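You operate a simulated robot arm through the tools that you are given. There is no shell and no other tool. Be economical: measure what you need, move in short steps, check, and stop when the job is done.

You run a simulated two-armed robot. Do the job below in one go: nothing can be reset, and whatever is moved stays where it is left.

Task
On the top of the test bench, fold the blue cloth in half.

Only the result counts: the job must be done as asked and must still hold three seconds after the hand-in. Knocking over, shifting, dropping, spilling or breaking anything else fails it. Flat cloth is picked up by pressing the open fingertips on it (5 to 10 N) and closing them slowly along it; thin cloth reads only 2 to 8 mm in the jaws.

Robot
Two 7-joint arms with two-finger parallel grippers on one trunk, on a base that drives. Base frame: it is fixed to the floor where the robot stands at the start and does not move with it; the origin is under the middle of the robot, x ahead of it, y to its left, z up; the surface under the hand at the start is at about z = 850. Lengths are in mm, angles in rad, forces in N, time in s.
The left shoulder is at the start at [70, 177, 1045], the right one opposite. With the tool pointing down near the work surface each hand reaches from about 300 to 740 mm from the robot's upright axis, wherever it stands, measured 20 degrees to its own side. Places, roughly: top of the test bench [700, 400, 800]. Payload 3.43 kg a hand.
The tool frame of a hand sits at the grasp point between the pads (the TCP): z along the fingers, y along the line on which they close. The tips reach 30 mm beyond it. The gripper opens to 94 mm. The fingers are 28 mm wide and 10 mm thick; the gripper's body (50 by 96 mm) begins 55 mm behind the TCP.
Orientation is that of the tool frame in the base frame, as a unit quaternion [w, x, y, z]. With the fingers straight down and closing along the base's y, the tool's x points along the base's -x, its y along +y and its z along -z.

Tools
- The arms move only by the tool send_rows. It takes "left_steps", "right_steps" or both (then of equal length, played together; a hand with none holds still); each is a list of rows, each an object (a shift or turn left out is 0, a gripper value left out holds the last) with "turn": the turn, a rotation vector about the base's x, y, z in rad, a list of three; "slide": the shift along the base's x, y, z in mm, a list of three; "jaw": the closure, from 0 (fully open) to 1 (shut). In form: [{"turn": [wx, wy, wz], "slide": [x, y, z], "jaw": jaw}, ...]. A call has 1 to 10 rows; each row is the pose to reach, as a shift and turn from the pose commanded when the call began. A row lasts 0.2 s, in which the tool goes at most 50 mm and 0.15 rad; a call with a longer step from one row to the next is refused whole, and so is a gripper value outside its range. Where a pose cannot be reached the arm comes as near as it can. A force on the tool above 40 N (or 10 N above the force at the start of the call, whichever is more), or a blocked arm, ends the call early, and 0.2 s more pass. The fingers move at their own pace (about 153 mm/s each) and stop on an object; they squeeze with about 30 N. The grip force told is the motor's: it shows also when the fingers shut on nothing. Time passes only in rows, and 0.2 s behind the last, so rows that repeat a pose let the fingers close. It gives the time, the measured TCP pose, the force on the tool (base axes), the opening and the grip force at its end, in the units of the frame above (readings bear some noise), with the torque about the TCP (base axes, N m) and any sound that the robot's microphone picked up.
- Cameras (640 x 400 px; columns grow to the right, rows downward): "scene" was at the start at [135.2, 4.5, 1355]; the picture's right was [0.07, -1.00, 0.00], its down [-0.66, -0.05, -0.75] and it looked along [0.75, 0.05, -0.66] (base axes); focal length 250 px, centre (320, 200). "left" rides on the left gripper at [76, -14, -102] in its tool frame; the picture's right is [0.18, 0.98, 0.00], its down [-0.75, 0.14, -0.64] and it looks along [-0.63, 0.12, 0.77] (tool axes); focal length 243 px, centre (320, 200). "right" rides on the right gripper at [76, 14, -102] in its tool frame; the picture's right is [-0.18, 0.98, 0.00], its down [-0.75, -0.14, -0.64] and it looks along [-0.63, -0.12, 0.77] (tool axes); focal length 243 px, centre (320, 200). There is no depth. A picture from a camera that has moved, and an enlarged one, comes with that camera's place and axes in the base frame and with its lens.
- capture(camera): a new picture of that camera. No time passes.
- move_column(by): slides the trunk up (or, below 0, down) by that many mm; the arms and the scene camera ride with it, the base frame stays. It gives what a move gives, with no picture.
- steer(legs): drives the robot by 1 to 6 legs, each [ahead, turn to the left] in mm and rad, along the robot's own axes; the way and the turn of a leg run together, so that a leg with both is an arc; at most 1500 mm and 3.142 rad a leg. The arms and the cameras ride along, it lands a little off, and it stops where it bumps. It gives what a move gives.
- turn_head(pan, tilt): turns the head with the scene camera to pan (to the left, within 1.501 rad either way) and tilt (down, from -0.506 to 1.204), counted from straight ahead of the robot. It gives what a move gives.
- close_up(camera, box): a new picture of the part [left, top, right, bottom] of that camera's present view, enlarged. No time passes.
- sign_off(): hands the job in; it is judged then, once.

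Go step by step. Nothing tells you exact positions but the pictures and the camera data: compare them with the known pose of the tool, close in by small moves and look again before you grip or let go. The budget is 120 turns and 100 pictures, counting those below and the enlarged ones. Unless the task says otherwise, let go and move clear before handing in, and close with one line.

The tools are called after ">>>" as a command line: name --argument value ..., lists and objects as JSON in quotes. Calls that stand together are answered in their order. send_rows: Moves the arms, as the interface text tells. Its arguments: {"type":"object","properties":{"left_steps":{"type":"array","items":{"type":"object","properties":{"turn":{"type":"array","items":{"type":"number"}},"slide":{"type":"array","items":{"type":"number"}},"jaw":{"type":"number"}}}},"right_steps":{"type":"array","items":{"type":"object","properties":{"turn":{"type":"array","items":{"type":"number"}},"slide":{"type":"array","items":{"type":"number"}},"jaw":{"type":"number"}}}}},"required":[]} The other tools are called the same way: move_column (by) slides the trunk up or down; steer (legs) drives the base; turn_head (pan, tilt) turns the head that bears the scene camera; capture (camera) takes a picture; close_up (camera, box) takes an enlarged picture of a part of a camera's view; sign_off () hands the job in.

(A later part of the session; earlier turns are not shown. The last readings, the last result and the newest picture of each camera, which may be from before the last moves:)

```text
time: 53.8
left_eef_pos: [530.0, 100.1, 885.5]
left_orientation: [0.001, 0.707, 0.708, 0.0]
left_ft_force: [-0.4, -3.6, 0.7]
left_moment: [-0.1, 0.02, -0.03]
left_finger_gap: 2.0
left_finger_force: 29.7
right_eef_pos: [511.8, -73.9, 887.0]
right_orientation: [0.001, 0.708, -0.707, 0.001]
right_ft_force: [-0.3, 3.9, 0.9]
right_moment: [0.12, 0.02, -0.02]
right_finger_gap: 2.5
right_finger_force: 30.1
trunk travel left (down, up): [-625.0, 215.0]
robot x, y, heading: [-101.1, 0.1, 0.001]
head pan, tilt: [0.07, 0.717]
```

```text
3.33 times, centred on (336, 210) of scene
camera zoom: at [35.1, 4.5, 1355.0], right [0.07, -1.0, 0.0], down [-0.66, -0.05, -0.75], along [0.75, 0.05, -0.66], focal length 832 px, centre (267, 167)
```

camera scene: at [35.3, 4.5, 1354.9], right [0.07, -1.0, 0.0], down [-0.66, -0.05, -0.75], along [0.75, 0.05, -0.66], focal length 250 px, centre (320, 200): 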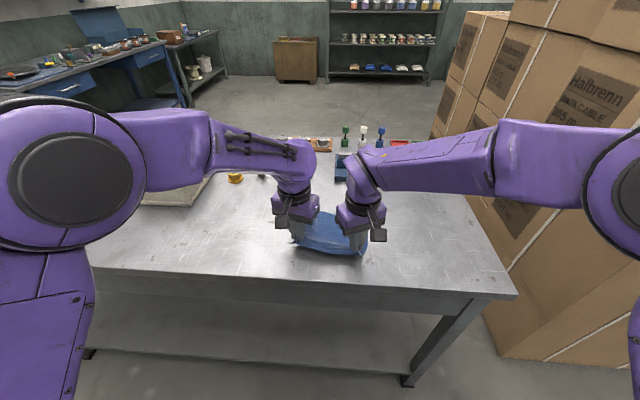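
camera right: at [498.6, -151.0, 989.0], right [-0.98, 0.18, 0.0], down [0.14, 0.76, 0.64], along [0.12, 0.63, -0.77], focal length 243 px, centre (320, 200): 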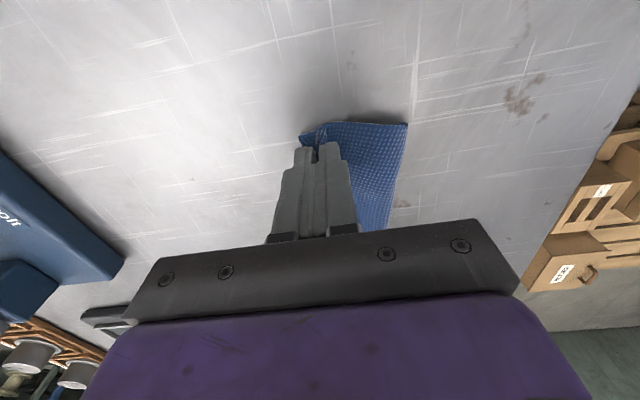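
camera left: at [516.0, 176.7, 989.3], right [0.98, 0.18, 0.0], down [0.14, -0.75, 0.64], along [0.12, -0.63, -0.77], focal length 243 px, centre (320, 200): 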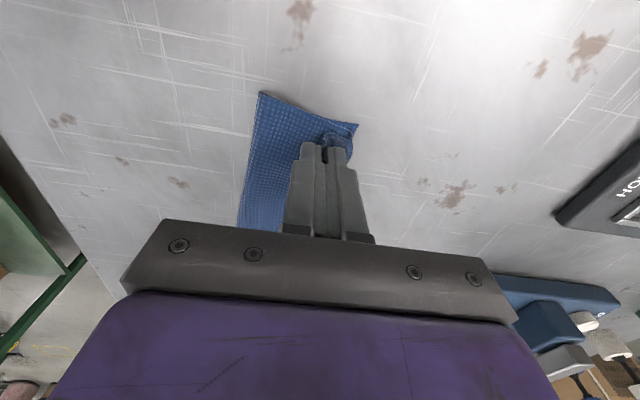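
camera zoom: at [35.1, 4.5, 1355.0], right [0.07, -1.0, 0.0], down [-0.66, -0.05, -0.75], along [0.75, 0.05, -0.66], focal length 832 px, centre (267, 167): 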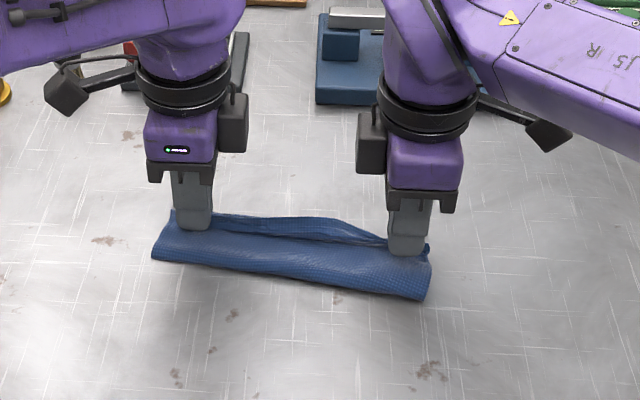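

The hem sits on the lower corners, but the fold still stands as a fat loop. I'll press down to pin, release the right hand first, and use it to flatten the right half of the loop toward the robot while the left keeps its end pinned.

>>> send_rows --left_steps '[{"slide": [0, 0, -1.5]}, {"slide": [0, 0, -2.5]}, {"slide": [0, 0, -2.5]}, {"slide": [0, 0, -2.5]}, {"slide": [0, 0, -2.5]}, {"slide": [0, 0, -2.5]}, {"slide": [0, 0, -2.5]}, {"slide": [0, 0, -2.5]}]' --right_steps '[{"slide": [0, 0, -1.5]}, {"slide": [0, 0, -3]}, {"slide": [0, 0, -3], "jaw": 0.93}, {"slide": [0, 0, -3], "jaw": 0.86}, {"slide": [0, 0, -3], "jaw": 0.8}, {"slide": [0, 0, 10], "jaw": 0.8}, {"slide": [0, 0, 30]}, {"slide": [0, 0, 60]}]'

>>> close_up --camera "scene" --box '[260, 170, 404, 260]'

>>> capture --camera "right"

```text
time: 55.5
left_eef_pos: [529.7, 100.5, 883.7]
left_orientation: [0.0, 0.707, 0.707, 0.0]
left_ft_force: [-0.3, -0.2, 2.1]
left_moment: [-0.01, -0.04, -0.03]
left_finger_gap: 2.3
left_finger_force: 30.0
right_eef_pos: [509.6, -74.5, 946.2]
right_orientation: [0.002, 0.707, -0.707, 0.001]
right_ft_force: [0.2, 0.4, -0.5]
right_moment: [-0.01, 0.01, -0.01]
right_finger_gap: 18.8
right_finger_force: 0.0
trunk travel left (down, up): [-625.0, 215.0]
robot x, y, heading: [-100.3, -1.6, 0.001]
head pan, tilt: [0.07, 0.717]
```

```text
4.44 times, centred on (332, 215) of scene
camera zoom: at [34.3, 4.7, 1355.0], right [0.07, -1.0, 0.0], down [-0.65, -0.05, -0.75], along [0.75, 0.05, -0.66], focal length 1109 px, centre (267, 133)
```

zoom: 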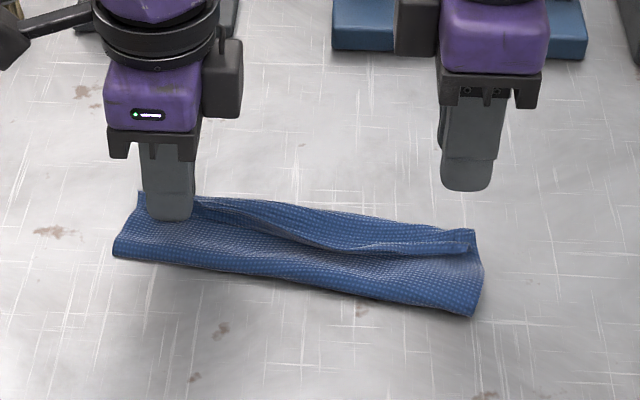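

```text
33 pictures are left
camera right: at [497.8, -151.2, 1049.4], right [-0.98, 0.18, 0.0], down [0.14, 0.76, 0.64], along [0.12, 0.63, -0.77], focal length 243 px, centre (320, 200)
```

right: 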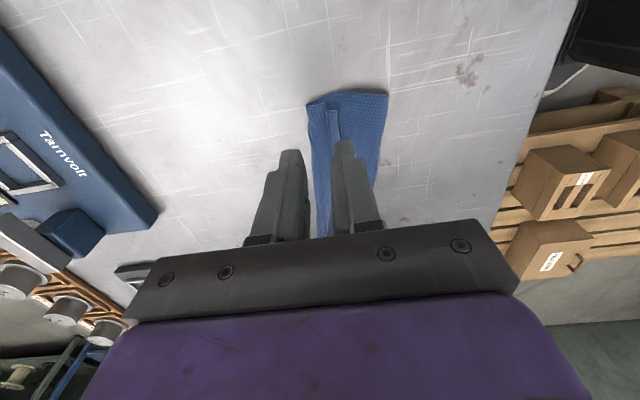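

Moving the hem back past vertical flipped it over again. The reliable sequence is to rake the hem forward, then pinch it, shift it back low without passing vertical, and flatten. I'll release the left hand now and place both closed hands behind the flap.

>>> send_rows --left_steps '[{"jaw": 0.93}, {"jaw": 0.86}, {"jaw": 0.8}, {"slide": [0, 0, 10]}, {"slide": [0, 0, 30]}, {"slide": [0, 0, 60], "jaw": 1.0}, {"slide": [-20, -25, 60]}, {"slide": [-38, -50, 50]}, {"slide": [-38, -56, 30]}, {"slide": [-38, -56, 15]}]' --right_steps '[{"jaw": 1.0}, {}, {}, {}, {}, {"slide": [-15, 6, 0]}, {"slide": [-30, 13, 0]}, {"slide": [-30, 17, -15]}, {"slide": [-30, 20, -35]}, {"slide": [-30, 20, -47]}]'

>>> close_up --camera "scene" --box '[260, 170, 404, 260]'

>>> capture --camera "left"

```text
time: 57.8
left_eef_pos: [492.6, 44.0, 898.5]
left_orientation: [0.0, 0.707, 0.707, 0.0]
left_ft_force: [0.5, 0.6, 0.2]
left_moment: [0.0, -0.03, -0.01]
left_finger_gap: 0.0
left_finger_force: 30.5
right_eef_pos: [482.4, -53.2, 899.6]
right_orientation: [0.001, 0.708, -0.706, 0.001]
right_ft_force: [-1.3, 0.4, 0.0]
right_moment: [0.02, -0.01, -0.04]
right_finger_gap: 0.2
right_finger_force: 29.7
trunk travel left (down, up): [-625.0, 215.0]
robot x, y, heading: [-95.2, -0.1, 0.002]
head pan, tilt: [0.07, 0.717]
```

```text
4.44 times, centred on (332, 215) of scene
camera zoom: at [35.4, 4.3, 1355.0], right [0.07, -1.0, 0.0], down [-0.66, -0.05, -0.75], along [0.75, 0.05, -0.66], focal length 1109 px, centre (267, 133)
```

zoom: 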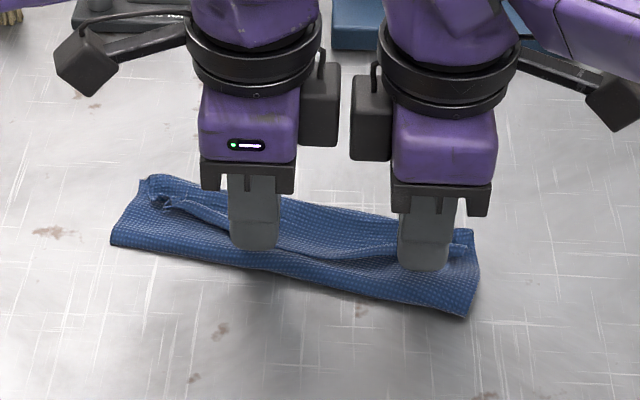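

```text
31 pictures are left
camera left: at [478.5, 120.3, 1002.0], right [0.98, 0.18, 0.0], down [0.14, -0.75, 0.64], along [0.12, -0.63, -0.77], focal length 243 px, centre (320, 200)
```

left: 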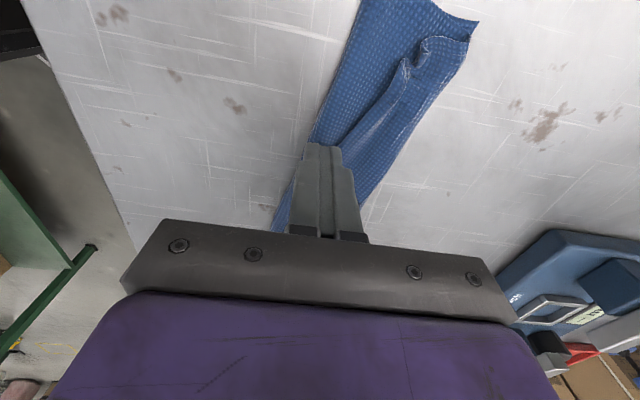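

Both closed hands are behind the flap. I'll lower to light contact and sweep forward together.

>>> send_rows --left_steps '[{"slide": [0, 0, -10]}, {"slide": [0, 0, -14]}, {"slide": [8, 0, -14]}, {"slide": [17, 0, -14]}, {"slide": [26, 0, -14]}, {"slide": [35, 0, -14]}, {"slide": [45, 0, -14]}, {"slide": [55, 0, -14]}, {"slide": [65, 0, -14]}, {"slide": [74, 0, -13]}]' --right_steps '[{"slide": [0, 0, -10]}, {"slide": [0, 0, -15]}, {"slide": [8, 0, -15]}, {"slide": [17, 0, -15]}, {"slide": [26, 0, -15]}, {"slide": [35, 0, -15]}, {"slide": [45, 0, -15]}, {"slide": [55, 0, -15]}, {"slide": [65, 0, -15]}, {"slide": [74, 0, -14]}]'

>>> close_up --camera "scene" --box '[260, 160, 404, 250]'

```text
time: 60.0
left_eef_pos: [562.0, 47.2, 884.1]
left_orientation: [0.0, 0.707, 0.707, 0.0]
left_ft_force: [-0.2, -0.6, 0.4]
left_moment: [0.02, -0.04, 0.0]
left_finger_gap: 0.2
left_finger_force: 30.0
left hand out of reach, approached as far as the arm can: row 10
right_eef_pos: [557.0, -52.8, 885.8]
right_orientation: [0.002, 0.708, -0.706, 0.001]
right_ft_force: [-0.7, -0.2, 1.0]
right_moment: [-0.01, 0.03, -0.01]
right_finger_gap: 0.1
right_finger_force: 30.0
trunk travel left (down, up): [-625.0, 215.0]
robot x, y, heading: [-101.6, -1.7, -0.001]
head pan, tilt: [0.07, 0.717]
```

```text
4.44 times, centred on (332, 205) of scene
camera zoom: at [35.7, 5.1, 1354.9], right [0.07, -1.0, 0.0], down [-0.66, -0.05, -0.75], along [0.75, 0.05, -0.66], focal length 1109 px, centre (267, 178)
```

zoom: 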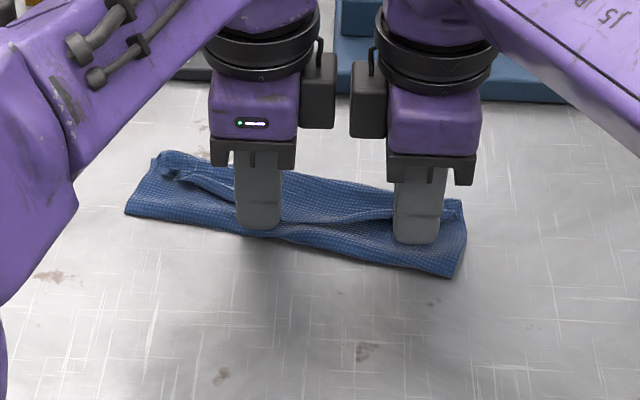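

This sweep dragged the whole cloth forward instead of rolling the flap, because the contact was too heavy. I'll drag it back the same way and lift clear to look again.

>>> send_rows --left_steps '[{"slide": [-10, 0, 0]}, {"slide": [-20, 0, 0]}, {"slide": [-30, 0, 0]}, {"slide": [-40, 0, 0]}, {"slide": [-50, 0, 0]}, {"slide": [-60, 0, 0]}, {"slide": [-68, 0, 0]}, {"slide": [-68, 0, 10]}, {"slide": [-78, 25, 50]}, {"slide": [-88, 60, 85]}]' --right_steps '[{"slide": [-10, 0, -1]}, {"slide": [-20, 0, -1]}, {"slide": [-30, 0, -1]}, {"slide": [-40, 0, -1]}, {"slide": [-50, 0, -1]}, {"slide": [-60, 0, -1]}, {"slide": [-68, 0, -1]}, {"slide": [-68, 0, 10]}, {"slide": [-68, -30, 45]}, {"slide": [-68, -75, 60]}]'

>>> close_up --camera "scene" --box '[260, 170, 404, 260]'

```text
refused: row 10 steps farther than a row can; nothing moved
```

```text
4.44 times, centred on (332, 215) of scene
camera zoom: at [35.7, 5.1, 1354.9], right [0.07, -1.0, 0.0], down [-0.66, -0.05, -0.75], along [0.75, 0.05, -0.66], focal length 1109 px, centre (267, 133)
```

zoom: 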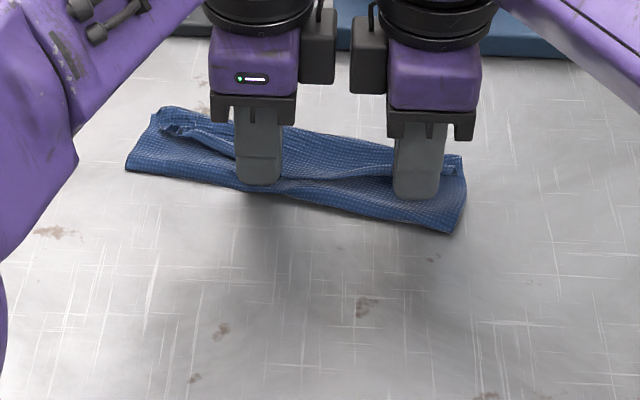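

>>> send_rows --left_steps '[{"slide": [-10, 0, 0]}, {"slide": [-20, 0, 0]}, {"slide": [-30, 0, 0]}, {"slide": [-40, 0, 0]}, {"slide": [-50, 0, 0]}, {"slide": [-60, 0, 0]}, {"slide": [-68, 0, 0]}, {"slide": [-68, 0, 10]}, {"slide": [-68, 10, 50]}, {"slide": [-68, 30, 90]}]' --right_steps '[{"slide": [-10, 0, -1]}, {"slide": [-20, 0, -1]}, {"slide": [-30, 0, -1]}, {"slide": [-40, 0, -1]}, {"slide": [-50, 0, -1]}, {"slide": [-60, 0, -1]}, {"slide": [-68, 0, -1]}, {"slide": [-68, 0, 10]}, {"slide": [-68, -30, 45]}, {"slide": [-68, -70, 60]}]'

>>> send_rows --left_steps '[{"turn": [0, 0, 0.145], "jaw": 0.36}, {"turn": [0, 0, 0.29], "slide": [-3, 0, 0]}, {"turn": [0, 0, 0.43], "slide": [-6, -10, 0]}, {"turn": [0, 0, 0.57], "slide": [-9, -20, 0]}, {"turn": [0, 0, 0.71], "slide": [-12, -30, 0]}, {"turn": [0, 0, 0.85], "slide": [-15, -40, 0]}, {"turn": [0, 0, 0.99], "slide": [-16, -50, 0]}, {"turn": [0, 0, 1.13], "slide": [-16, -60, 0]}, {"turn": [0, 0, 1.27], "slide": [-16, -70, 0]}, {"turn": [0, 0, 1.41], "slide": [-16, -80, 0]}]' --right_steps '[{"slide": [0, -40, 10]}, {"slide": [0, -80, 20]}, {"slide": [0, -100, 20]}, {"slide": [0, -100, 20]}, {"slide": [0, -100, 20]}, {"slide": [0, -100, 20]}, {"slide": [0, -100, 20]}, {"slide": [0, -100, 20]}, {"slide": [0, -100, 20]}, {"slide": [0, -100, 20]}]'

>>> close_up --camera "left" --box '[180, 40, 480, 227]'

```text
time: 62.1
left_eef_pos: [492.4, 76.1, 975.5]
left_orientation: [-0.001, 0.707, 0.707, 0.001]
left_ft_force: [0.7, 0.5, 0.6]
left_moment: [0.0, -0.02, 0.0]
left_finger_gap: 0.1
left_finger_force: 30.0
right_eef_pos: [488.2, -124.7, 945.5]
right_orientation: [0.0, 0.708, -0.706, 0.001]
right_ft_force: [0.6, -0.8, -0.1]
right_moment: [0.04, 0.0, 0.03]
right_finger_gap: 0.1
right_finger_force: 30.2
trunk travel left (down, up): [-625.0, 215.0]
robot x, y, heading: [-101.8, -0.3, -0.001]
head pan, tilt: [0.07, 0.717]
```

```text
time: 64.3
left_eef_pos: [480.4, -2.1, 976.4]
left_orientation: [0.002, 0.077, 0.997, -0.002]
left_ft_force: [-0.7, -0.4, 0.0]
left_moment: [-0.01, 0.02, -0.01]
left_finger_gap: 60.4
left_finger_force: 0.0
right_eef_pos: [488.9, -224.1, 964.9]
right_orientation: [0.001, 0.707, -0.707, 0.0]
right_ft_force: [-0.6, 0.0, -1.2]
right_moment: [0.01, -0.02, 0.0]
right_finger_gap: 0.0
right_finger_force: 29.8
trunk travel left (down, up): [-625.0, 215.0]
robot x, y, heading: [-102.6, -0.3, -0.002]
head pan, tilt: [0.07, 0.717]
```

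```text
2.13 times, centred on (330, 134) of left
camera zoom: at [402.9, -4.1, 1079.9], right [-0.03, 1.0, -0.01], down [0.77, 0.03, 0.64], along [0.64, 0.02, -0.77], focal length 518 px, centre (299, 342)
```

zoom: 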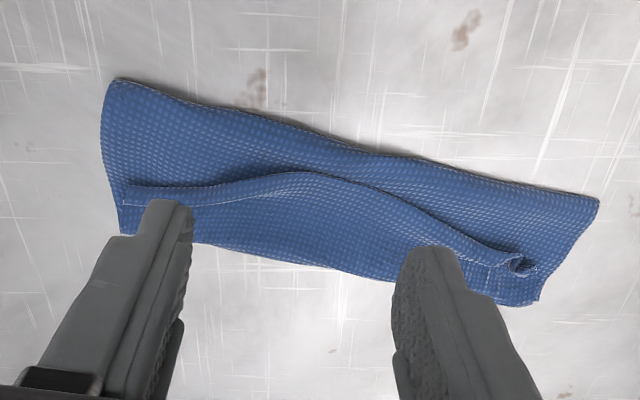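

The flap is visible again from above, and this matches the starting state of the first successful rake. I'll repeat that rake with the left hand, slightly lighter.

>>> send_rows --left_steps '[{"slide": [-1, 0, -40]}, {"slide": [-1, 0, -75]}, {"slide": [-1, 0, -87]}, {"slide": [0, 0, -90.5]}, {"slide": [8, 0, -90.5]}, {"slide": [16, 0, -90.5]}, {"slide": [24, 0, -90.5]}, {"slide": [32, 0, -90.5]}, {"slide": [40, 0, -90.5]}, {"slide": [48, 0, -90.5]}]'

>>> close_up --camera "left" --box '[180, 60, 480, 247]'

```text
time: 66.5
left_eef_pos: [526.6, -2.3, 884.0]
left_orientation: [0.0, 0.08, 0.997, 0.0]
left_ft_force: [-0.6, -0.5, 0.2]
left_moment: [0.01, 0.05, -0.01]
left_finger_gap: 60.4
left_finger_force: 0.0
right_eef_pos: [489.1, -224.2, 963.4]
right_orientation: [0.002, 0.708, -0.707, 0.002]
right_ft_force: [0.1, 0.5, -0.4]
right_moment: [-0.02, 0.01, 0.0]
right_finger_gap: 0.0
right_finger_force: 29.5
trunk travel left (down, up): [-625.0, 215.0]
robot x, y, heading: [-98.8, -0.8, 0.0]
head pan, tilt: [0.07, 0.717]
```

```text
2.13 times, centred on (330, 154) of left
camera zoom: at [449.9, -4.8, 987.7], right [-0.03, 1.0, 0.0], down [0.77, 0.02, 0.64], along [0.64, 0.02, -0.77], focal length 518 px, centre (299, 299)
```

zoom: 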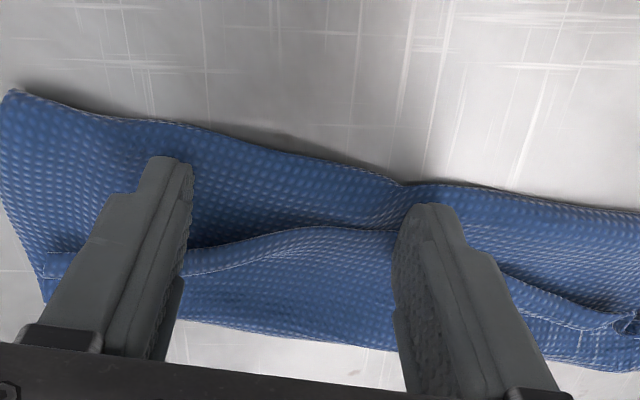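

The cloth slid again instead of unrolling. Next time I'll pin one end with the right hand while raking. First I drag the cloth back, raise the rake, and look.

>>> send_rows --left_steps '[{"slide": [-10, 0, 0]}, {"slide": [-20, 0, 0]}, {"slide": [-30, 0, 0]}, {"slide": [-40, 0, 0]}, {"slide": [-50, 0, 0]}, {"slide": [-58, 0, 0]}, {"slide": [-58, 0, 12]}, {"slide": [-58, 0, 50]}, {"slide": [-58, 10, 85]}, {"slide": [-58, 10, 92]}]'

>>> close_up --camera "left" --box '[180, 40, 480, 227]'

```text
time: 68.8
left_eef_pos: [467.6, 7.0, 976.1]
left_orientation: [0.0, 0.08, 0.997, 0.0]
left_ft_force: [0.2, -0.8, 0.0]
left_moment: [-0.07, 0.03, 0.01]
left_finger_gap: 60.2
left_finger_force: 0.0
right_eef_pos: [488.2, -224.6, 964.6]
right_orientation: [0.001, 0.707, -0.707, 0.0]
right_ft_force: [0.0, 0.2, -0.7]
right_moment: [0.02, -0.03, 0.02]
right_finger_gap: 0.0
right_finger_force: 29.9
trunk travel left (down, up): [-625.0, 215.0]
robot x, y, heading: [-101.2, -0.9, -0.002]
head pan, tilt: [0.07, 0.717]
```

```text
2.13 times, centred on (330, 134) of left
camera zoom: at [391.4, 5.2, 1079.4], right [-0.03, 1.0, 0.0], down [0.77, 0.02, 0.64], along [0.64, 0.02, -0.77], focal length 518 px, centre (299, 342)
```

zoom: 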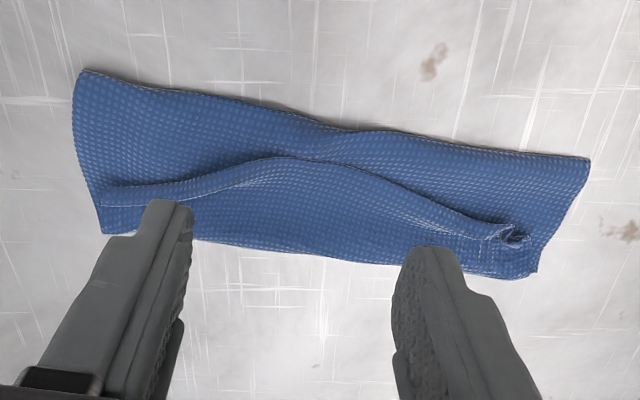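

New idea: pinch the flap's own hem at two points near mid-span, with the rear finger pushing the hem into the jaws. Then I lift it, carry it forward and place it. I'll bring both hands, jaws along x, above the hem at about (488,−38) and (491,64).

>>> send_rows --left_steps '[{"turn": [0, 0, -0.145], "slide": [3, 10, 0], "jaw": 0.745}, {"turn": [0, 0, -0.29], "slide": [6, 20, 0]}, {"turn": [0, 0, -0.43], "slide": [9, 30, 0]}, {"turn": [0, 0, -0.57], "slide": [12, 40, 0]}, {"turn": [0, 0, -0.71], "slide": [15, 50, 0]}, {"turn": [0, 0, -0.85], "slide": [18, 58, 0]}, {"turn": [0, 0, -0.99], "slide": [24, 58, -10]}, {"turn": [0, 0, -1.13], "slide": [32, 58, -20]}, {"turn": [0, 0, -1.27], "slide": [32, 58, -35]}, {"turn": [0, 0, -1.41], "slide": [32, 58, -50]}]' --right_steps '[{"jaw": 0.745}, {"slide": [0, 0, 0]}, {"slide": [0, 0, 0]}, {"slide": [0, 0, 0]}, {"slide": [2, 40, 0]}, {"slide": [4, 80, 0]}, {"slide": [6, 120, -10]}, {"slide": [8, 155, -15]}, {"slide": [9, 184, -25]}, {"slide": [9, 184, -40]}]'

>>> capture --camera "left"

>>> capture --camera "right"

```text
time: 71.0
left_eef_pos: [502.4, 64.0, 926.9]
left_orientation: [0.0, 0.707, 0.707, 0.0]
left_ft_force: [0.2, 0.4, 0.0]
left_moment: [0.06, 0.02, -0.01]
left_finger_gap: 24.0
left_finger_force: 0.0
right_eef_pos: [497.3, -39.9, 924.7]
right_orientation: [0.001, 0.708, -0.706, 0.0]
right_ft_force: [-0.6, -0.2, -0.4]
right_moment: [0.0, 0.01, 0.0]
right_finger_gap: 24.0
right_finger_force: 0.1
trunk travel left (down, up): [-625.0, 215.0]
robot x, y, heading: [-100.0, 0.0, -0.002]
head pan, tilt: [0.07, 0.717]
```

```text
25 pictures are left
camera left: at [487.4, 140.4, 1029.7], right [0.98, 0.18, 0.0], down [0.14, -0.75, 0.64], along [0.12, -0.63, -0.77], focal length 243 px, centre (320, 200)
```

left: 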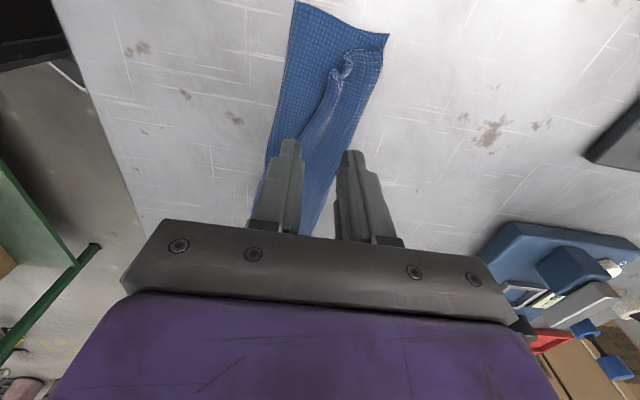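

```text
24 pictures are left
camera right: at [484.1, -117.0, 1027.0], right [-0.98, 0.18, 0.0], down [0.14, 0.76, 0.64], along [0.12, 0.63, -0.77], focal length 243 px, centre (320, 200)
```

right: 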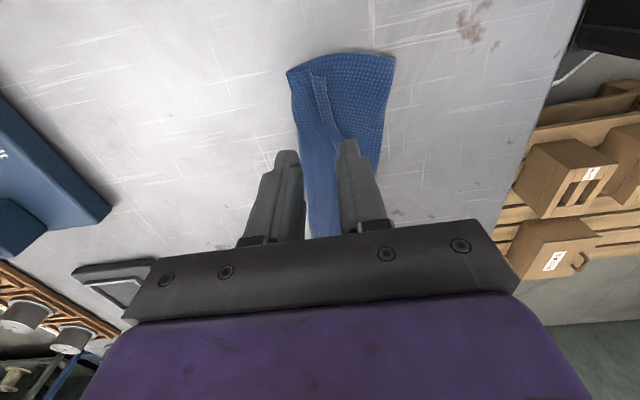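

The hem lies just ahead of the rear finger on both hands. I'll shift 3 mm back and go down to light contact.

>>> send_rows --left_steps '[{"slide": [-3, 0, -20]}, {"slide": [-3, 0, -35]}, {"slide": [-3, 0, -40]}, {"slide": [-3, 0, -42]}, {"slide": [-3, 0, -42.5]}, {"slide": [-3, 0, -42.5]}]' --right_steps '[{"slide": [-3, 0, -20]}, {"slide": [-3, 0, -33]}, {"slide": [-3, 0, -38]}, {"slide": [-3, 0, -40]}, {"slide": [-3, 0, -40.5]}, {"slide": [-3, 0, -40.5]}]'

```text
time: 72.3
left_eef_pos: [496.6, 64.8, 882.5]
left_orientation: [-0.001, 0.708, 0.706, 0.0]
left_ft_force: [0.0, 0.7, 0.5]
left_moment: [0.05, 0.0, -0.03]
left_finger_gap: 23.8
left_finger_force: 0.1
right_eef_pos: [493.3, -40.0, 884.8]
right_orientation: [0.001, 0.708, -0.707, 0.002]
right_ft_force: [-0.5, 0.5, 0.0]
right_moment: [0.02, 0.0, -0.01]
right_finger_gap: 24.0
right_finger_force: 0.1
trunk travel left (down, up): [-625.0, 215.0]
robot x, y, heading: [-99.1, 0.8, -0.004]
head pan, tilt: [0.07, 0.717]
```

Contact is very light. I'll close slowly while advancing, so the rear finger pushes the hem up into the jaws and the front finger stays put.

>>> send_rows --left_steps '[{"slide": [0, 0, -0.5], "jaw": 0.745}, {"slide": [1.5, 0, -0.5], "jaw": 0.775}, {"slide": [3, 0, -0.5], "jaw": 0.805}, {"slide": [4.5, 0, -0.5], "jaw": 0.835}, {"slide": [6, 0, -0.5], "jaw": 0.865}, {"slide": [7.5, 0, -0.5], "jaw": 0.895}, {"slide": [9, 0, -0.5], "jaw": 0.925}, {"slide": [10.5, 0, -0.5], "jaw": 0.955}, {"slide": [12, 0, -0.5], "jaw": 1.0}, {"slide": [12, 0, -0.5], "jaw": 1.0}]' --right_steps '[{"slide": [0, 0, -1.2], "jaw": 0.745}, {"slide": [1.5, 0, -1.2], "jaw": 0.775}, {"slide": [3, 0, -1.2], "jaw": 0.805}, {"slide": [4.5, 0, -1.2], "jaw": 0.835}, {"slide": [6, 0, -1.2], "jaw": 0.865}, {"slide": [7.5, 0, -1.2], "jaw": 0.895}, {"slide": [9, 0, -1.2], "jaw": 0.925}, {"slide": [10.5, 0, -1.2], "jaw": 0.955}, {"slide": [12, 0, -1.2], "jaw": 1.0}, {"slide": [12, 0, -1.2], "jaw": 1.0}]'

>>> send_rows --left_steps '[{"slide": [0, 0, 8]}, {"slide": [2, 0, 16]}, {"slide": [4, 0, 25]}, {"slide": [4, 0, 25]}]' --right_steps '[{"slide": [0, 0, 8]}, {"slide": [2, 0, 16]}, {"slide": [4, 0, 25]}, {"slide": [4, 0, 25]}]'

>>> close_up --camera "scene" --box '[260, 170, 404, 260]'

>>> capture --camera "left"

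```text
time: 74.5
left_eef_pos: [509.8, 65.1, 883.3]
left_orientation: [-0.001, 0.706, 0.708, -0.001]
left_ft_force: [-0.8, -1.0, 1.0]
left_moment: [-0.02, 0.01, 0.03]
left_finger_gap: 2.0
left_finger_force: 29.8
right_eef_pos: [505.8, -39.8, 883.0]
right_orientation: [0.002, 0.707, -0.707, 0.002]
right_ft_force: [0.1, -0.5, 1.5]
right_moment: [-0.01, -0.04, 0.0]
right_finger_gap: 2.8
right_finger_force: 29.8
trunk travel left (down, up): [-625.0, 215.0]
robot x, y, heading: [-96.7, 0.6, -0.003]
head pan, tilt: [0.07, 0.717]
```

```text
time: 75.5
left_eef_pos: [514.1, 65.3, 907.9]
left_orientation: [0.001, 0.707, 0.707, 0.0]
left_ft_force: [0.2, 0.5, 0.6]
left_moment: [0.0, 0.0, 0.02]
left_finger_gap: 2.2
left_finger_force: 29.8
right_eef_pos: [510.5, -39.6, 907.6]
right_orientation: [0.002, 0.707, -0.707, 0.001]
right_ft_force: [0.8, 0.0, 0.4]
right_moment: [-0.01, 0.02, -0.02]
right_finger_gap: 2.9
right_finger_force: 30.5
trunk travel left (down, up): [-625.0, 215.0]
robot x, y, heading: [-101.5, 0.5, -0.006]
head pan, tilt: [0.07, 0.717]
```

```text
4.44 times, centred on (332, 215) of scene
camera zoom: at [35.5, 4.5, 1354.9], right [0.07, -1.0, 0.0], down [-0.66, -0.05, -0.75], along [0.75, 0.05, -0.66], focal length 1109 px, centre (267, 133)
```

zoom: 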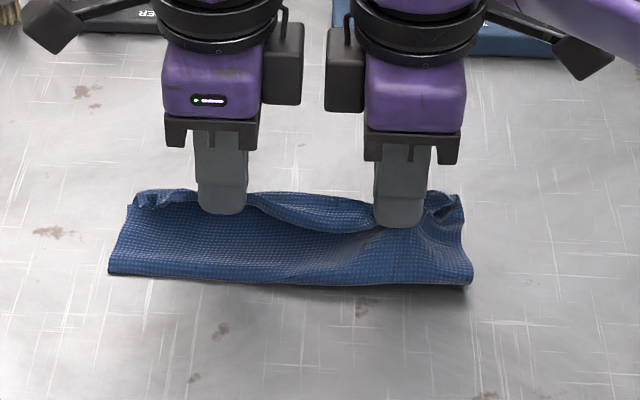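

```text
22 pictures are left
camera left: at [499.8, 141.1, 1011.9], right [0.98, 0.18, 0.0], down [0.14, -0.75, 0.64], along [0.12, -0.63, -0.77], focal length 243 px, centre (320, 200)
```

left: 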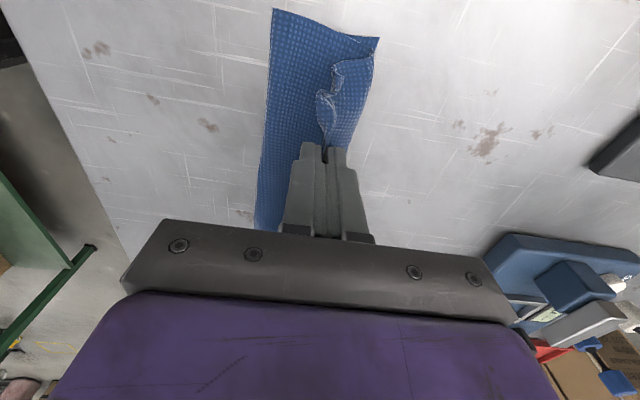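

Both hands hold something at the hem, with 2.2 and 2.9 mm gaps. I'll carry forward and see whether the flap unrolls.

>>> send_rows --left_steps '[{"slide": [6, 0, 6]}, {"slide": [13, 0, 10]}, {"slide": [20, 0, 12]}, {"slide": [28, 0, 12]}, {"slide": [35, 0, 10]}, {"slide": [35, 0, 10]}]' --right_steps '[{"slide": [6, 0, 6]}, {"slide": [13, 0, 10]}, {"slide": [20, 0, 12]}, {"slide": [28, 0, 12]}, {"slide": [35, 0, 10]}, {"slide": [35, 0, 10]}]'

>>> close_up --camera "scene" --box '[260, 165, 404, 255]'

>>> capture --camera "right"

```text
time: 77.0
left_eef_pos: [548.5, 65.1, 919.2]
left_orientation: [0.001, 0.707, 0.707, 0.001]
left_ft_force: [-0.4, -0.2, 0.2]
left_moment: [-0.03, -0.03, -0.01]
left_finger_gap: 2.2
left_finger_force: 29.8
right_eef_pos: [545.1, -39.6, 917.2]
right_orientation: [0.002, 0.708, -0.706, 0.001]
right_ft_force: [0.8, 0.3, -0.5]
right_moment: [0.03, -0.06, -0.04]
right_finger_gap: 2.7
right_finger_force: 29.7
trunk travel left (down, up): [-625.0, 215.0]
robot x, y, heading: [-99.5, -3.2, -0.001]
head pan, tilt: [0.07, 0.717]
```

```text
4.44 times, centred on (332, 210) of scene
camera zoom: at [34.9, 4.4, 1355.0], right [0.07, -1.0, 0.0], down [-0.66, -0.05, -0.75], along [0.75, 0.05, -0.66], focal length 1109 px, centre (267, 156)
```

zoom: 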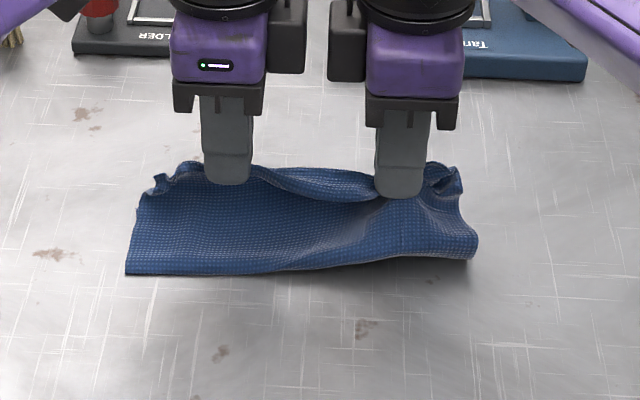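

```text
20 pictures are left
camera right: at [531.3, -116.7, 1020.4], right [-0.98, 0.18, 0.0], down [0.14, 0.76, 0.64], along [0.12, 0.63, -0.77], focal length 243 px, centre (320, 200)
```

right: 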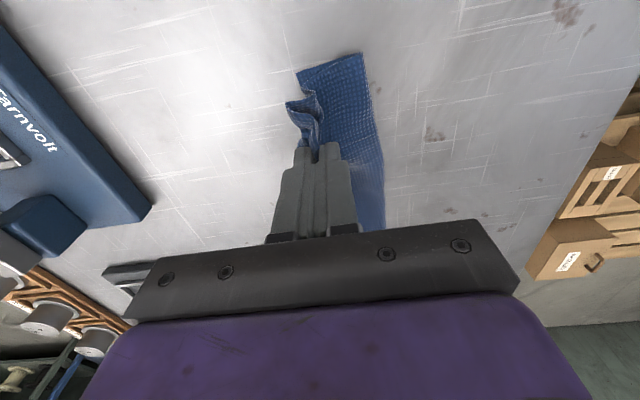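

The jaws took the top layer along with the flap, so it didn't unroll. I'll use this hold to swing the top layer back and open the cloth flat, then redo the fold with a better landing point.

>>> send_rows --left_steps '[{"slide": [-12, 0, 15]}, {"slide": [-30, 0, 30]}, {"slide": [-50, 0, 40]}, {"slide": [-70, 0, 40]}, {"slide": [-88, 0, 30]}, {"slide": [-104, 0, 14]}, {"slide": [-116, 0, -6]}, {"slide": [-124, 0, -22]}, {"slide": [-128, 0, -32]}, {"slide": [-128, 0, -32]}]' --right_steps '[{"slide": [-12, 0, 15]}, {"slide": [-30, 0, 30]}, {"slide": [-50, 0, 40]}, {"slide": [-70, 0, 40]}, {"slide": [-88, 0, 30]}, {"slide": [-104, 0, 14]}, {"slide": [-116, 0, -6]}, {"slide": [-124, 0, -22]}, {"slide": [-128, 0, -30]}, {"slide": [-128, 0, -30]}]'

>>> send_rows --left_steps '[{"jaw": 0.9}, {"jaw": 0.8}, {"jaw": 0.7}, {"slide": [0, 0, 15]}, {"slide": [0, 0, 45]}, {"slide": [0, 25, 80]}, {"slide": [0, 65, 100]}]' --right_steps '[{"jaw": 0.9}, {"jaw": 0.8}, {"jaw": 0.7}, {"slide": [0, 0, 15]}, {"slide": [0, 0, 45]}, {"slide": [0, -25, 80]}, {"slide": [0, -65, 100]}]'

>>> close_up --camera "scene" --box '[240, 170, 432, 290]'

```text
time: 79.2
left_eef_pos: [420.6, 66.3, 885.7]
left_orientation: [0.0, 0.707, 0.707, 0.0]
left_ft_force: [-0.8, -0.5, 0.3]
left_moment: [-0.02, 0.0, 0.01]
left_finger_gap: 2.3
left_finger_force: 29.7
right_eef_pos: [417.0, -40.7, 888.0]
right_orientation: [0.002, 0.708, -0.707, 0.001]
right_ft_force: [0.7, 0.5, 0.9]
right_moment: [-0.04, 0.0, 0.01]
right_finger_gap: 2.5
right_finger_force: 30.1
trunk travel left (down, up): [-625.0, 215.0]
robot x, y, heading: [-99.4, 3.3, 0.002]
head pan, tilt: [0.07, 0.717]
```

```text
time: 80.8
left_eef_pos: [419.6, 129.9, 988.2]
left_orientation: [0.001, 0.707, 0.707, 0.001]
left_ft_force: [-0.4, -0.4, 0.5]
left_moment: [0.0, -0.02, 0.03]
left_finger_gap: 28.4
left_finger_force: 0.0
right_eef_pos: [416.1, -105.1, 988.6]
right_orientation: [0.002, 0.708, -0.706, 0.001]
right_ft_force: [0.0, -1.7, -0.1]
right_moment: [0.0, -0.02, -0.03]
right_finger_gap: 28.2
right_finger_force: 0.1
trunk travel left (down, up): [-625.0, 215.0]
robot x, y, heading: [-101.3, 0.9, 0.003]
head pan, tilt: [0.07, 0.717]
```

```text
3.33 times, centred on (336, 230) of scene
camera zoom: at [34.1, 4.4, 1355.0], right [0.07, -1.0, 0.0], down [-0.65, -0.05, -0.75], along [0.75, 0.05, -0.66], focal length 832 px, centre (267, 100)
```

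zoom: 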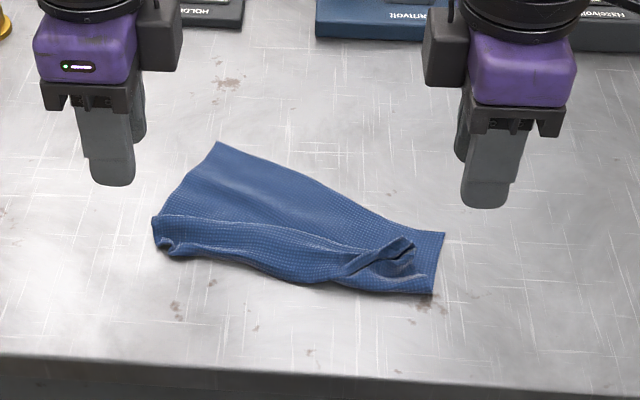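

The cloth is now partly open and skewed: its free far edge runs from (548,84) to (462,−107), with the hem lying loosely on top. A cleaner plan is to grip that far edge at both ends and lift the cloth so it hangs open. Then I lay it back down hem-first, which also puts the gripped edge the right way round for the fold. First a closer look at the right end.

>>> send_rows --left_steps '[{"slide": [40, 0, 0]}, {"slide": [80, 0, 0], "turn": [0, 0, -0.1]}, {"slide": [110, 0, 0], "turn": [0, 0, -0.2]}, {"slide": [110, -30, 0], "turn": [0, 0, -0.25]}, {"slide": [110, -60, 0], "turn": [0, 0, -0.25]}]' --right_steps '[{"slide": [20, 5, 0], "turn": [0, 0, -0.1]}, {"slide": [40, 10, 0], "turn": [0, 0, -0.2]}, {"slide": [60, 20, 0], "turn": [0, 0, -0.3]}, {"slide": [60, 30, 0], "turn": [0, 0, -0.4]}, {"slide": [60, 30, 0], "turn": [0, 0, -0.4]}]'

>>> capture --camera "right"

>>> capture --camera "left"

```text
time: 82.0
left_eef_pos: [531.5, 69.0, 987.1]
left_orientation: [-0.001, 0.79, 0.613, 0.001]
left_ft_force: [-0.5, -0.9, -0.5]
left_moment: [0.04, -0.01, -0.02]
left_finger_gap: 28.1
left_finger_force: 0.0
right_eef_pos: [475.9, -77.5, 987.9]
right_orientation: [-0.001, -0.552, 0.834, -0.001]
right_ft_force: [0.2, 0.4, 1.0]
right_moment: [-0.01, -0.02, 0.01]
right_finger_gap: 28.0
right_finger_force: 0.0
trunk travel left (down, up): [-625.0, 215.0]
robot x, y, heading: [-103.5, -0.0, -0.003]
head pan, tilt: [0.07, 0.717]
```

```text
18 pictures are left
camera right: at [435.6, -141.3, 1090.3], right [-0.83, 0.55, 0.0], down [0.42, 0.64, 0.64], along [0.35, 0.53, -0.77], focal length 243 px, centre (320, 200)
```

right: 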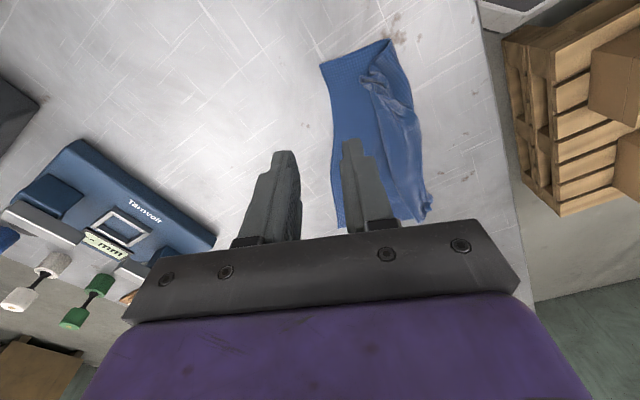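

```text
17 pictures are left
camera left: at [536.9, 147.1, 1090.8], right [1.0, -0.07, 0.0], down [-0.05, -0.77, 0.64], along [-0.04, -0.64, -0.77], focal length 243 px, centre (320, 200)
```

left: 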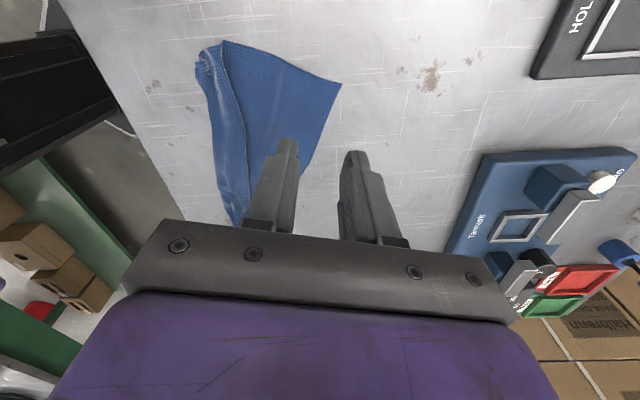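

The right hand's view shows the hem is well clear (about 45 mm) of the far edge, and both far corners are single layers. I'll align the jaws over the edge about 20 mm in from each corner and go down.

>>> send_rows --left_steps '[{"slide": [4, -1, -30]}, {"slide": [4, -1, -65]}, {"slide": [4, -1, -95]}, {"slide": [4, -1, -102]}, {"slide": [4, -1, -104.5]}, {"slide": [4, -1, -105.5]}, {"slide": [4, -1, -105.5]}]' --right_steps '[{"slide": [-13, 0, -30]}, {"slide": [-13, 0, -65]}, {"slide": [-13, 0, -95]}, {"slide": [-13, 0, -102]}, {"slide": [-13, 0, -105]}, {"slide": [-13, 0, -106.5]}, {"slide": [-13, 0, -106.5]}]'

>>> capture --camera "right"

>>> capture --camera "left"

```text
time: 83.5
left_eef_pos: [534.0, 69.7, 881.5]
left_orientation: [0.0, 0.789, 0.614, 0.001]
left_ft_force: [0.9, 0.4, 3.0]
left_moment: [0.04, 0.03, -0.01]
left_finger_gap: 27.9
left_finger_force: 0.0
right_eef_pos: [463.5, -74.7, 881.7]
right_orientation: [-0.001, -0.554, 0.833, 0.0]
right_ft_force: [0.0, 0.9, 0.9]
right_moment: [0.02, -0.02, -0.01]
right_finger_gap: 28.0
right_finger_force: 0.0
trunk travel left (down, up): [-625.0, 215.0]
robot x, y, heading: [-101.8, 1.1, -0.0]
head pan, tilt: [0.07, 0.717]
```

```text
16 pictures are left
camera right: at [422.0, -140.1, 984.0], right [-0.83, 0.55, 0.0], down [0.42, 0.64, 0.64], along [0.35, 0.53, -0.77], focal length 243 px, centre (320, 200)
```

right: 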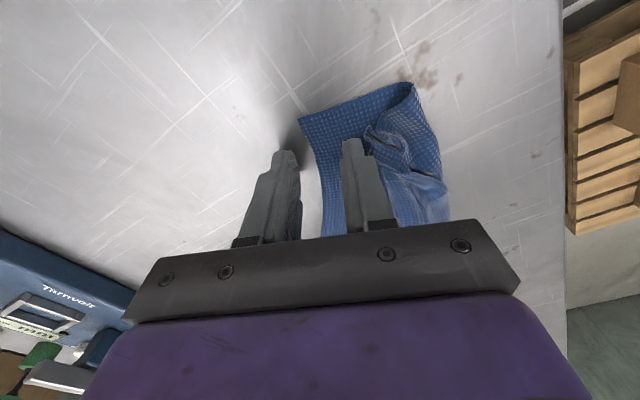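

```text
15 pictures are left
camera left: at [539.9, 146.5, 984.9], right [1.0, -0.06, 0.0], down [-0.05, -0.76, 0.64], along [-0.04, -0.64, -0.77], focal length 243 px, centre (320, 200)
```

left: 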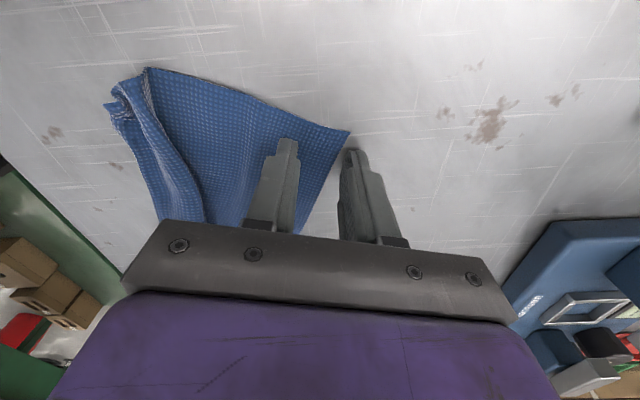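

Both jaws straddle the single-layer far edge. I'll press slightly and close slowly.

>>> send_rows --left_steps '[{"slide": [0, 0, -0.5]}, {"slide": [0, 0, -0.5], "jaw": 0.735}, {"slide": [0, 0, -0.5], "jaw": 0.77}, {"slide": [0, 0, -0.5], "jaw": 0.805}, {"slide": [0, 0, -0.5], "jaw": 0.84}, {"slide": [0, 0, -0.5], "jaw": 0.875}, {"slide": [0, 0, -0.5], "jaw": 0.91}, {"slide": [0, 0, -0.5], "jaw": 0.945}, {"slide": [0, 0, -0.3], "jaw": 1.0}, {"slide": [0, 0, 0], "jaw": 1.0}]' --right_steps '[{"slide": [0, 0, -1.1]}, {"slide": [0, 0, -1.2], "jaw": 0.735}, {"slide": [0, 0, -1.2], "jaw": 0.77}, {"slide": [0, 0, -1.2], "jaw": 0.805}, {"slide": [0, 0, -1.2], "jaw": 0.84}, {"slide": [0, 0, -1.2], "jaw": 0.875}, {"slide": [0, 0, -1.2], "jaw": 0.91}, {"slide": [0, 0, -1.2], "jaw": 0.945}, {"slide": [0, 0, -0.8], "jaw": 1.0}, {"slide": [0, 0, 0], "jaw": 1.0}]'

>>> send_rows --left_steps '[{"slide": [0, 0, 20]}, {"slide": [-5, 0, 50]}, {"slide": [-10, 3, 80]}, {"slide": [-15, 6, 110]}, {"slide": [-18, 9, 140]}, {"slide": [-20, 12, 165]}, {"slide": [-20, 12, 180]}, {"slide": [-20, 12, 180]}]' --right_steps '[{"slide": [0, 0, 20]}, {"slide": [5, 0, 50]}, {"slide": [12, 0, 80]}, {"slide": [20, 0, 110]}, {"slide": [28, 0, 140]}, {"slide": [36, 0, 165]}, {"slide": [42, 0, 180]}, {"slide": [42, 0, 180]}]'

>>> capture --camera "scene"

```text
time: 85.8
left_eef_pos: [534.7, 69.9, 881.7]
left_orientation: [0.0, 0.79, 0.614, 0.001]
left_ft_force: [-0.5, 0.4, 8.4]
left_moment: [0.09, 0.06, 0.01]
left_finger_gap: 2.3
left_finger_force: 30.6
right_eef_pos: [462.2, -74.5, 880.6]
right_orientation: [-0.002, -0.554, 0.833, -0.001]
right_ft_force: [0.9, 0.6, -0.1]
right_moment: [0.03, 0.02, 0.03]
right_finger_gap: 2.6
right_finger_force: 29.9
trunk travel left (down, up): [-625.0, 215.0]
robot x, y, heading: [-101.7, 0.7, 0.003]
head pan, tilt: [0.07, 0.717]
```

```text
time: 87.5
left_eef_pos: [515.0, 80.4, 1061.1]
left_orientation: [0.0, 0.79, 0.613, 0.0]
left_ft_force: [-0.1, -0.5, -0.3]
left_moment: [-0.01, 0.01, -0.03]
left_finger_gap: 2.1
left_finger_force: 29.9
right_eef_pos: [506.4, -76.2, 1062.7]
right_orientation: [-0.001, -0.554, 0.833, -0.001]
right_ft_force: [-0.3, 0.2, -0.1]
right_moment: [0.02, 0.03, 0.0]
right_finger_gap: 2.4
right_finger_force: 29.9
trunk travel left (down, up): [-625.0, 215.0]
robot x, y, heading: [-100.7, -0.7, -0.001]
head pan, tilt: [0.07, 0.717]
```

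```text
14 pictures are left
camera scene: at [35.6, 4.3, 1354.9], right [0.07, -1.0, 0.0], down [-0.66, -0.04, -0.75], along [0.75, 0.05, -0.66], focal length 250 px, centre (320, 200)
```

scene: 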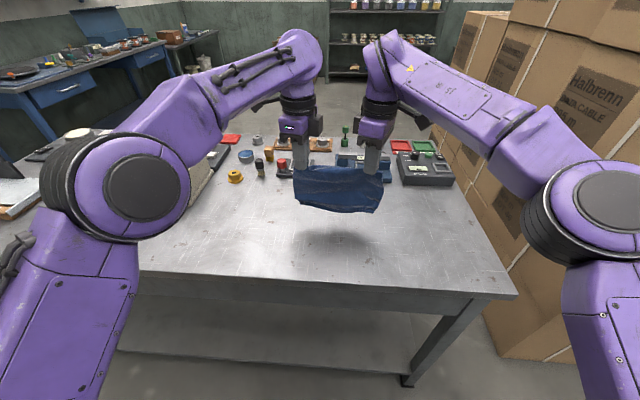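

The cloth hangs free from both hands over the bench. I'll take a close-up to confirm it has opened fully.

>>> close_up --camera "scene" --box '[268, 140, 412, 230]'

```text
4.44 times, centred on (340, 185) of scene
camera zoom: at [35.6, 4.3, 1354.9], right [0.07, -1.0, 0.0], down [-0.66, -0.04, -0.75], along [0.75, 0.05, -0.66], focal length 1109 px, centre (231, 267)
```

zoom: 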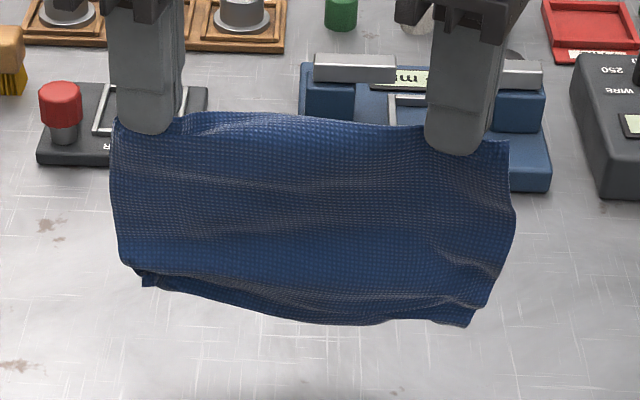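

The cloth hangs open nicely. Now I'll lower it so the hem touches the bench, and move the hands toward the robot as it lays down, leaving the hem at the far side. I'll also turn the wrists square.

>>> send_rows --left_steps '[{"slide": [0, 1, -12], "turn": [0, 0, 0.1]}, {"slide": [0, 2, -24], "turn": [0, 0, 0.2]}, {"slide": [0, 3, -36], "turn": [0, 0, 0.3]}, {"slide": [0, 3, -50], "turn": [0, 0, 0.42]}, {"slide": [-12, 3, -62], "turn": [0, 0, 0.42]}, {"slide": [-25, 3, -74], "turn": [0, 0, 0.42]}, {"slide": [-38, 3, -85], "turn": [0, 0, 0.42]}, {"slide": [-52, 3, -95], "turn": [0, 0, 0.42]}, {"slide": [-65, 3, -104], "turn": [0, 0, 0.42]}, {"slide": [-75, 3, -109], "turn": [0, 0, 0.42]}]' --right_steps '[{"slide": [0, -1, -12], "turn": [0, 0, 0.1]}, {"slide": [0, -2, -24], "turn": [0, 0, 0.2]}, {"slide": [0, -3, -36], "turn": [0, 0, 0.3]}, {"slide": [0, -3, -50], "turn": [0, 0, 0.4]}, {"slide": [-12, -3, -62], "turn": [0, 0, 0.4]}, {"slide": [-25, -3, -74], "turn": [0, 0, 0.4]}, {"slide": [-38, -3, -85], "turn": [0, 0, 0.4]}, {"slide": [-52, -3, -95], "turn": [0, 0, 0.4]}, {"slide": [-65, -3, -104], "turn": [0, 0, 0.4]}, {"slide": [-75, -3, -109], "turn": [0, 0, 0.4]}]'

>>> capture --camera "left"

>>> close_up --camera "scene" --box '[256, 150, 416, 250]'

```text
time: 89.8
left_eef_pos: [439.4, 84.4, 952.1]
left_orientation: [0.0, 0.645, 0.764, -0.001]
left_ft_force: [0.6, 0.1, -0.3]
left_moment: [-0.05, -0.03, -0.03]
left_finger_gap: 2.1
left_finger_force: 30.1
right_eef_pos: [430.4, -78.0, 953.1]
right_orientation: [0.001, 0.708, -0.707, 0.001]
right_ft_force: [-0.8, 1.0, -0.9]
right_moment: [0.02, -0.03, -0.07]
right_finger_gap: 2.2
right_finger_force: 30.6
trunk travel left (down, up): [-625.0, 215.0]
robot x, y, heading: [-100.0, -2.9, 0.004]
head pan, tilt: [0.07, 0.717]
```

```text
12 pictures are left
camera left: at [412.2, 156.2, 1055.8], right [0.94, 0.35, 0.0], down [0.27, -0.72, 0.64], along [0.22, -0.6, -0.77], focal length 243 px, centre (320, 200)
```

left: 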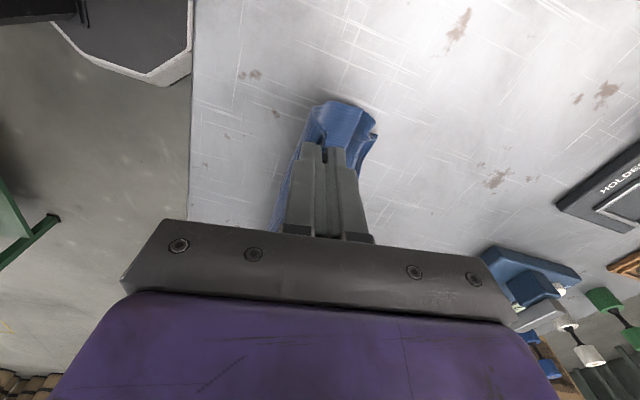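

```text
4.00 times, centred on (336, 200) of scene
camera zoom: at [34.7, 4.3, 1355.0], right [0.07, -1.0, 0.0], down [-0.66, -0.04, -0.75], along [0.75, 0.05, -0.66], focal length 998 px, centre (256, 200)
```

zoom: 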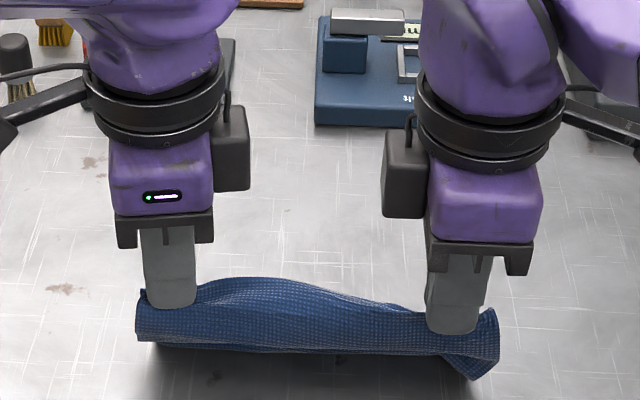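

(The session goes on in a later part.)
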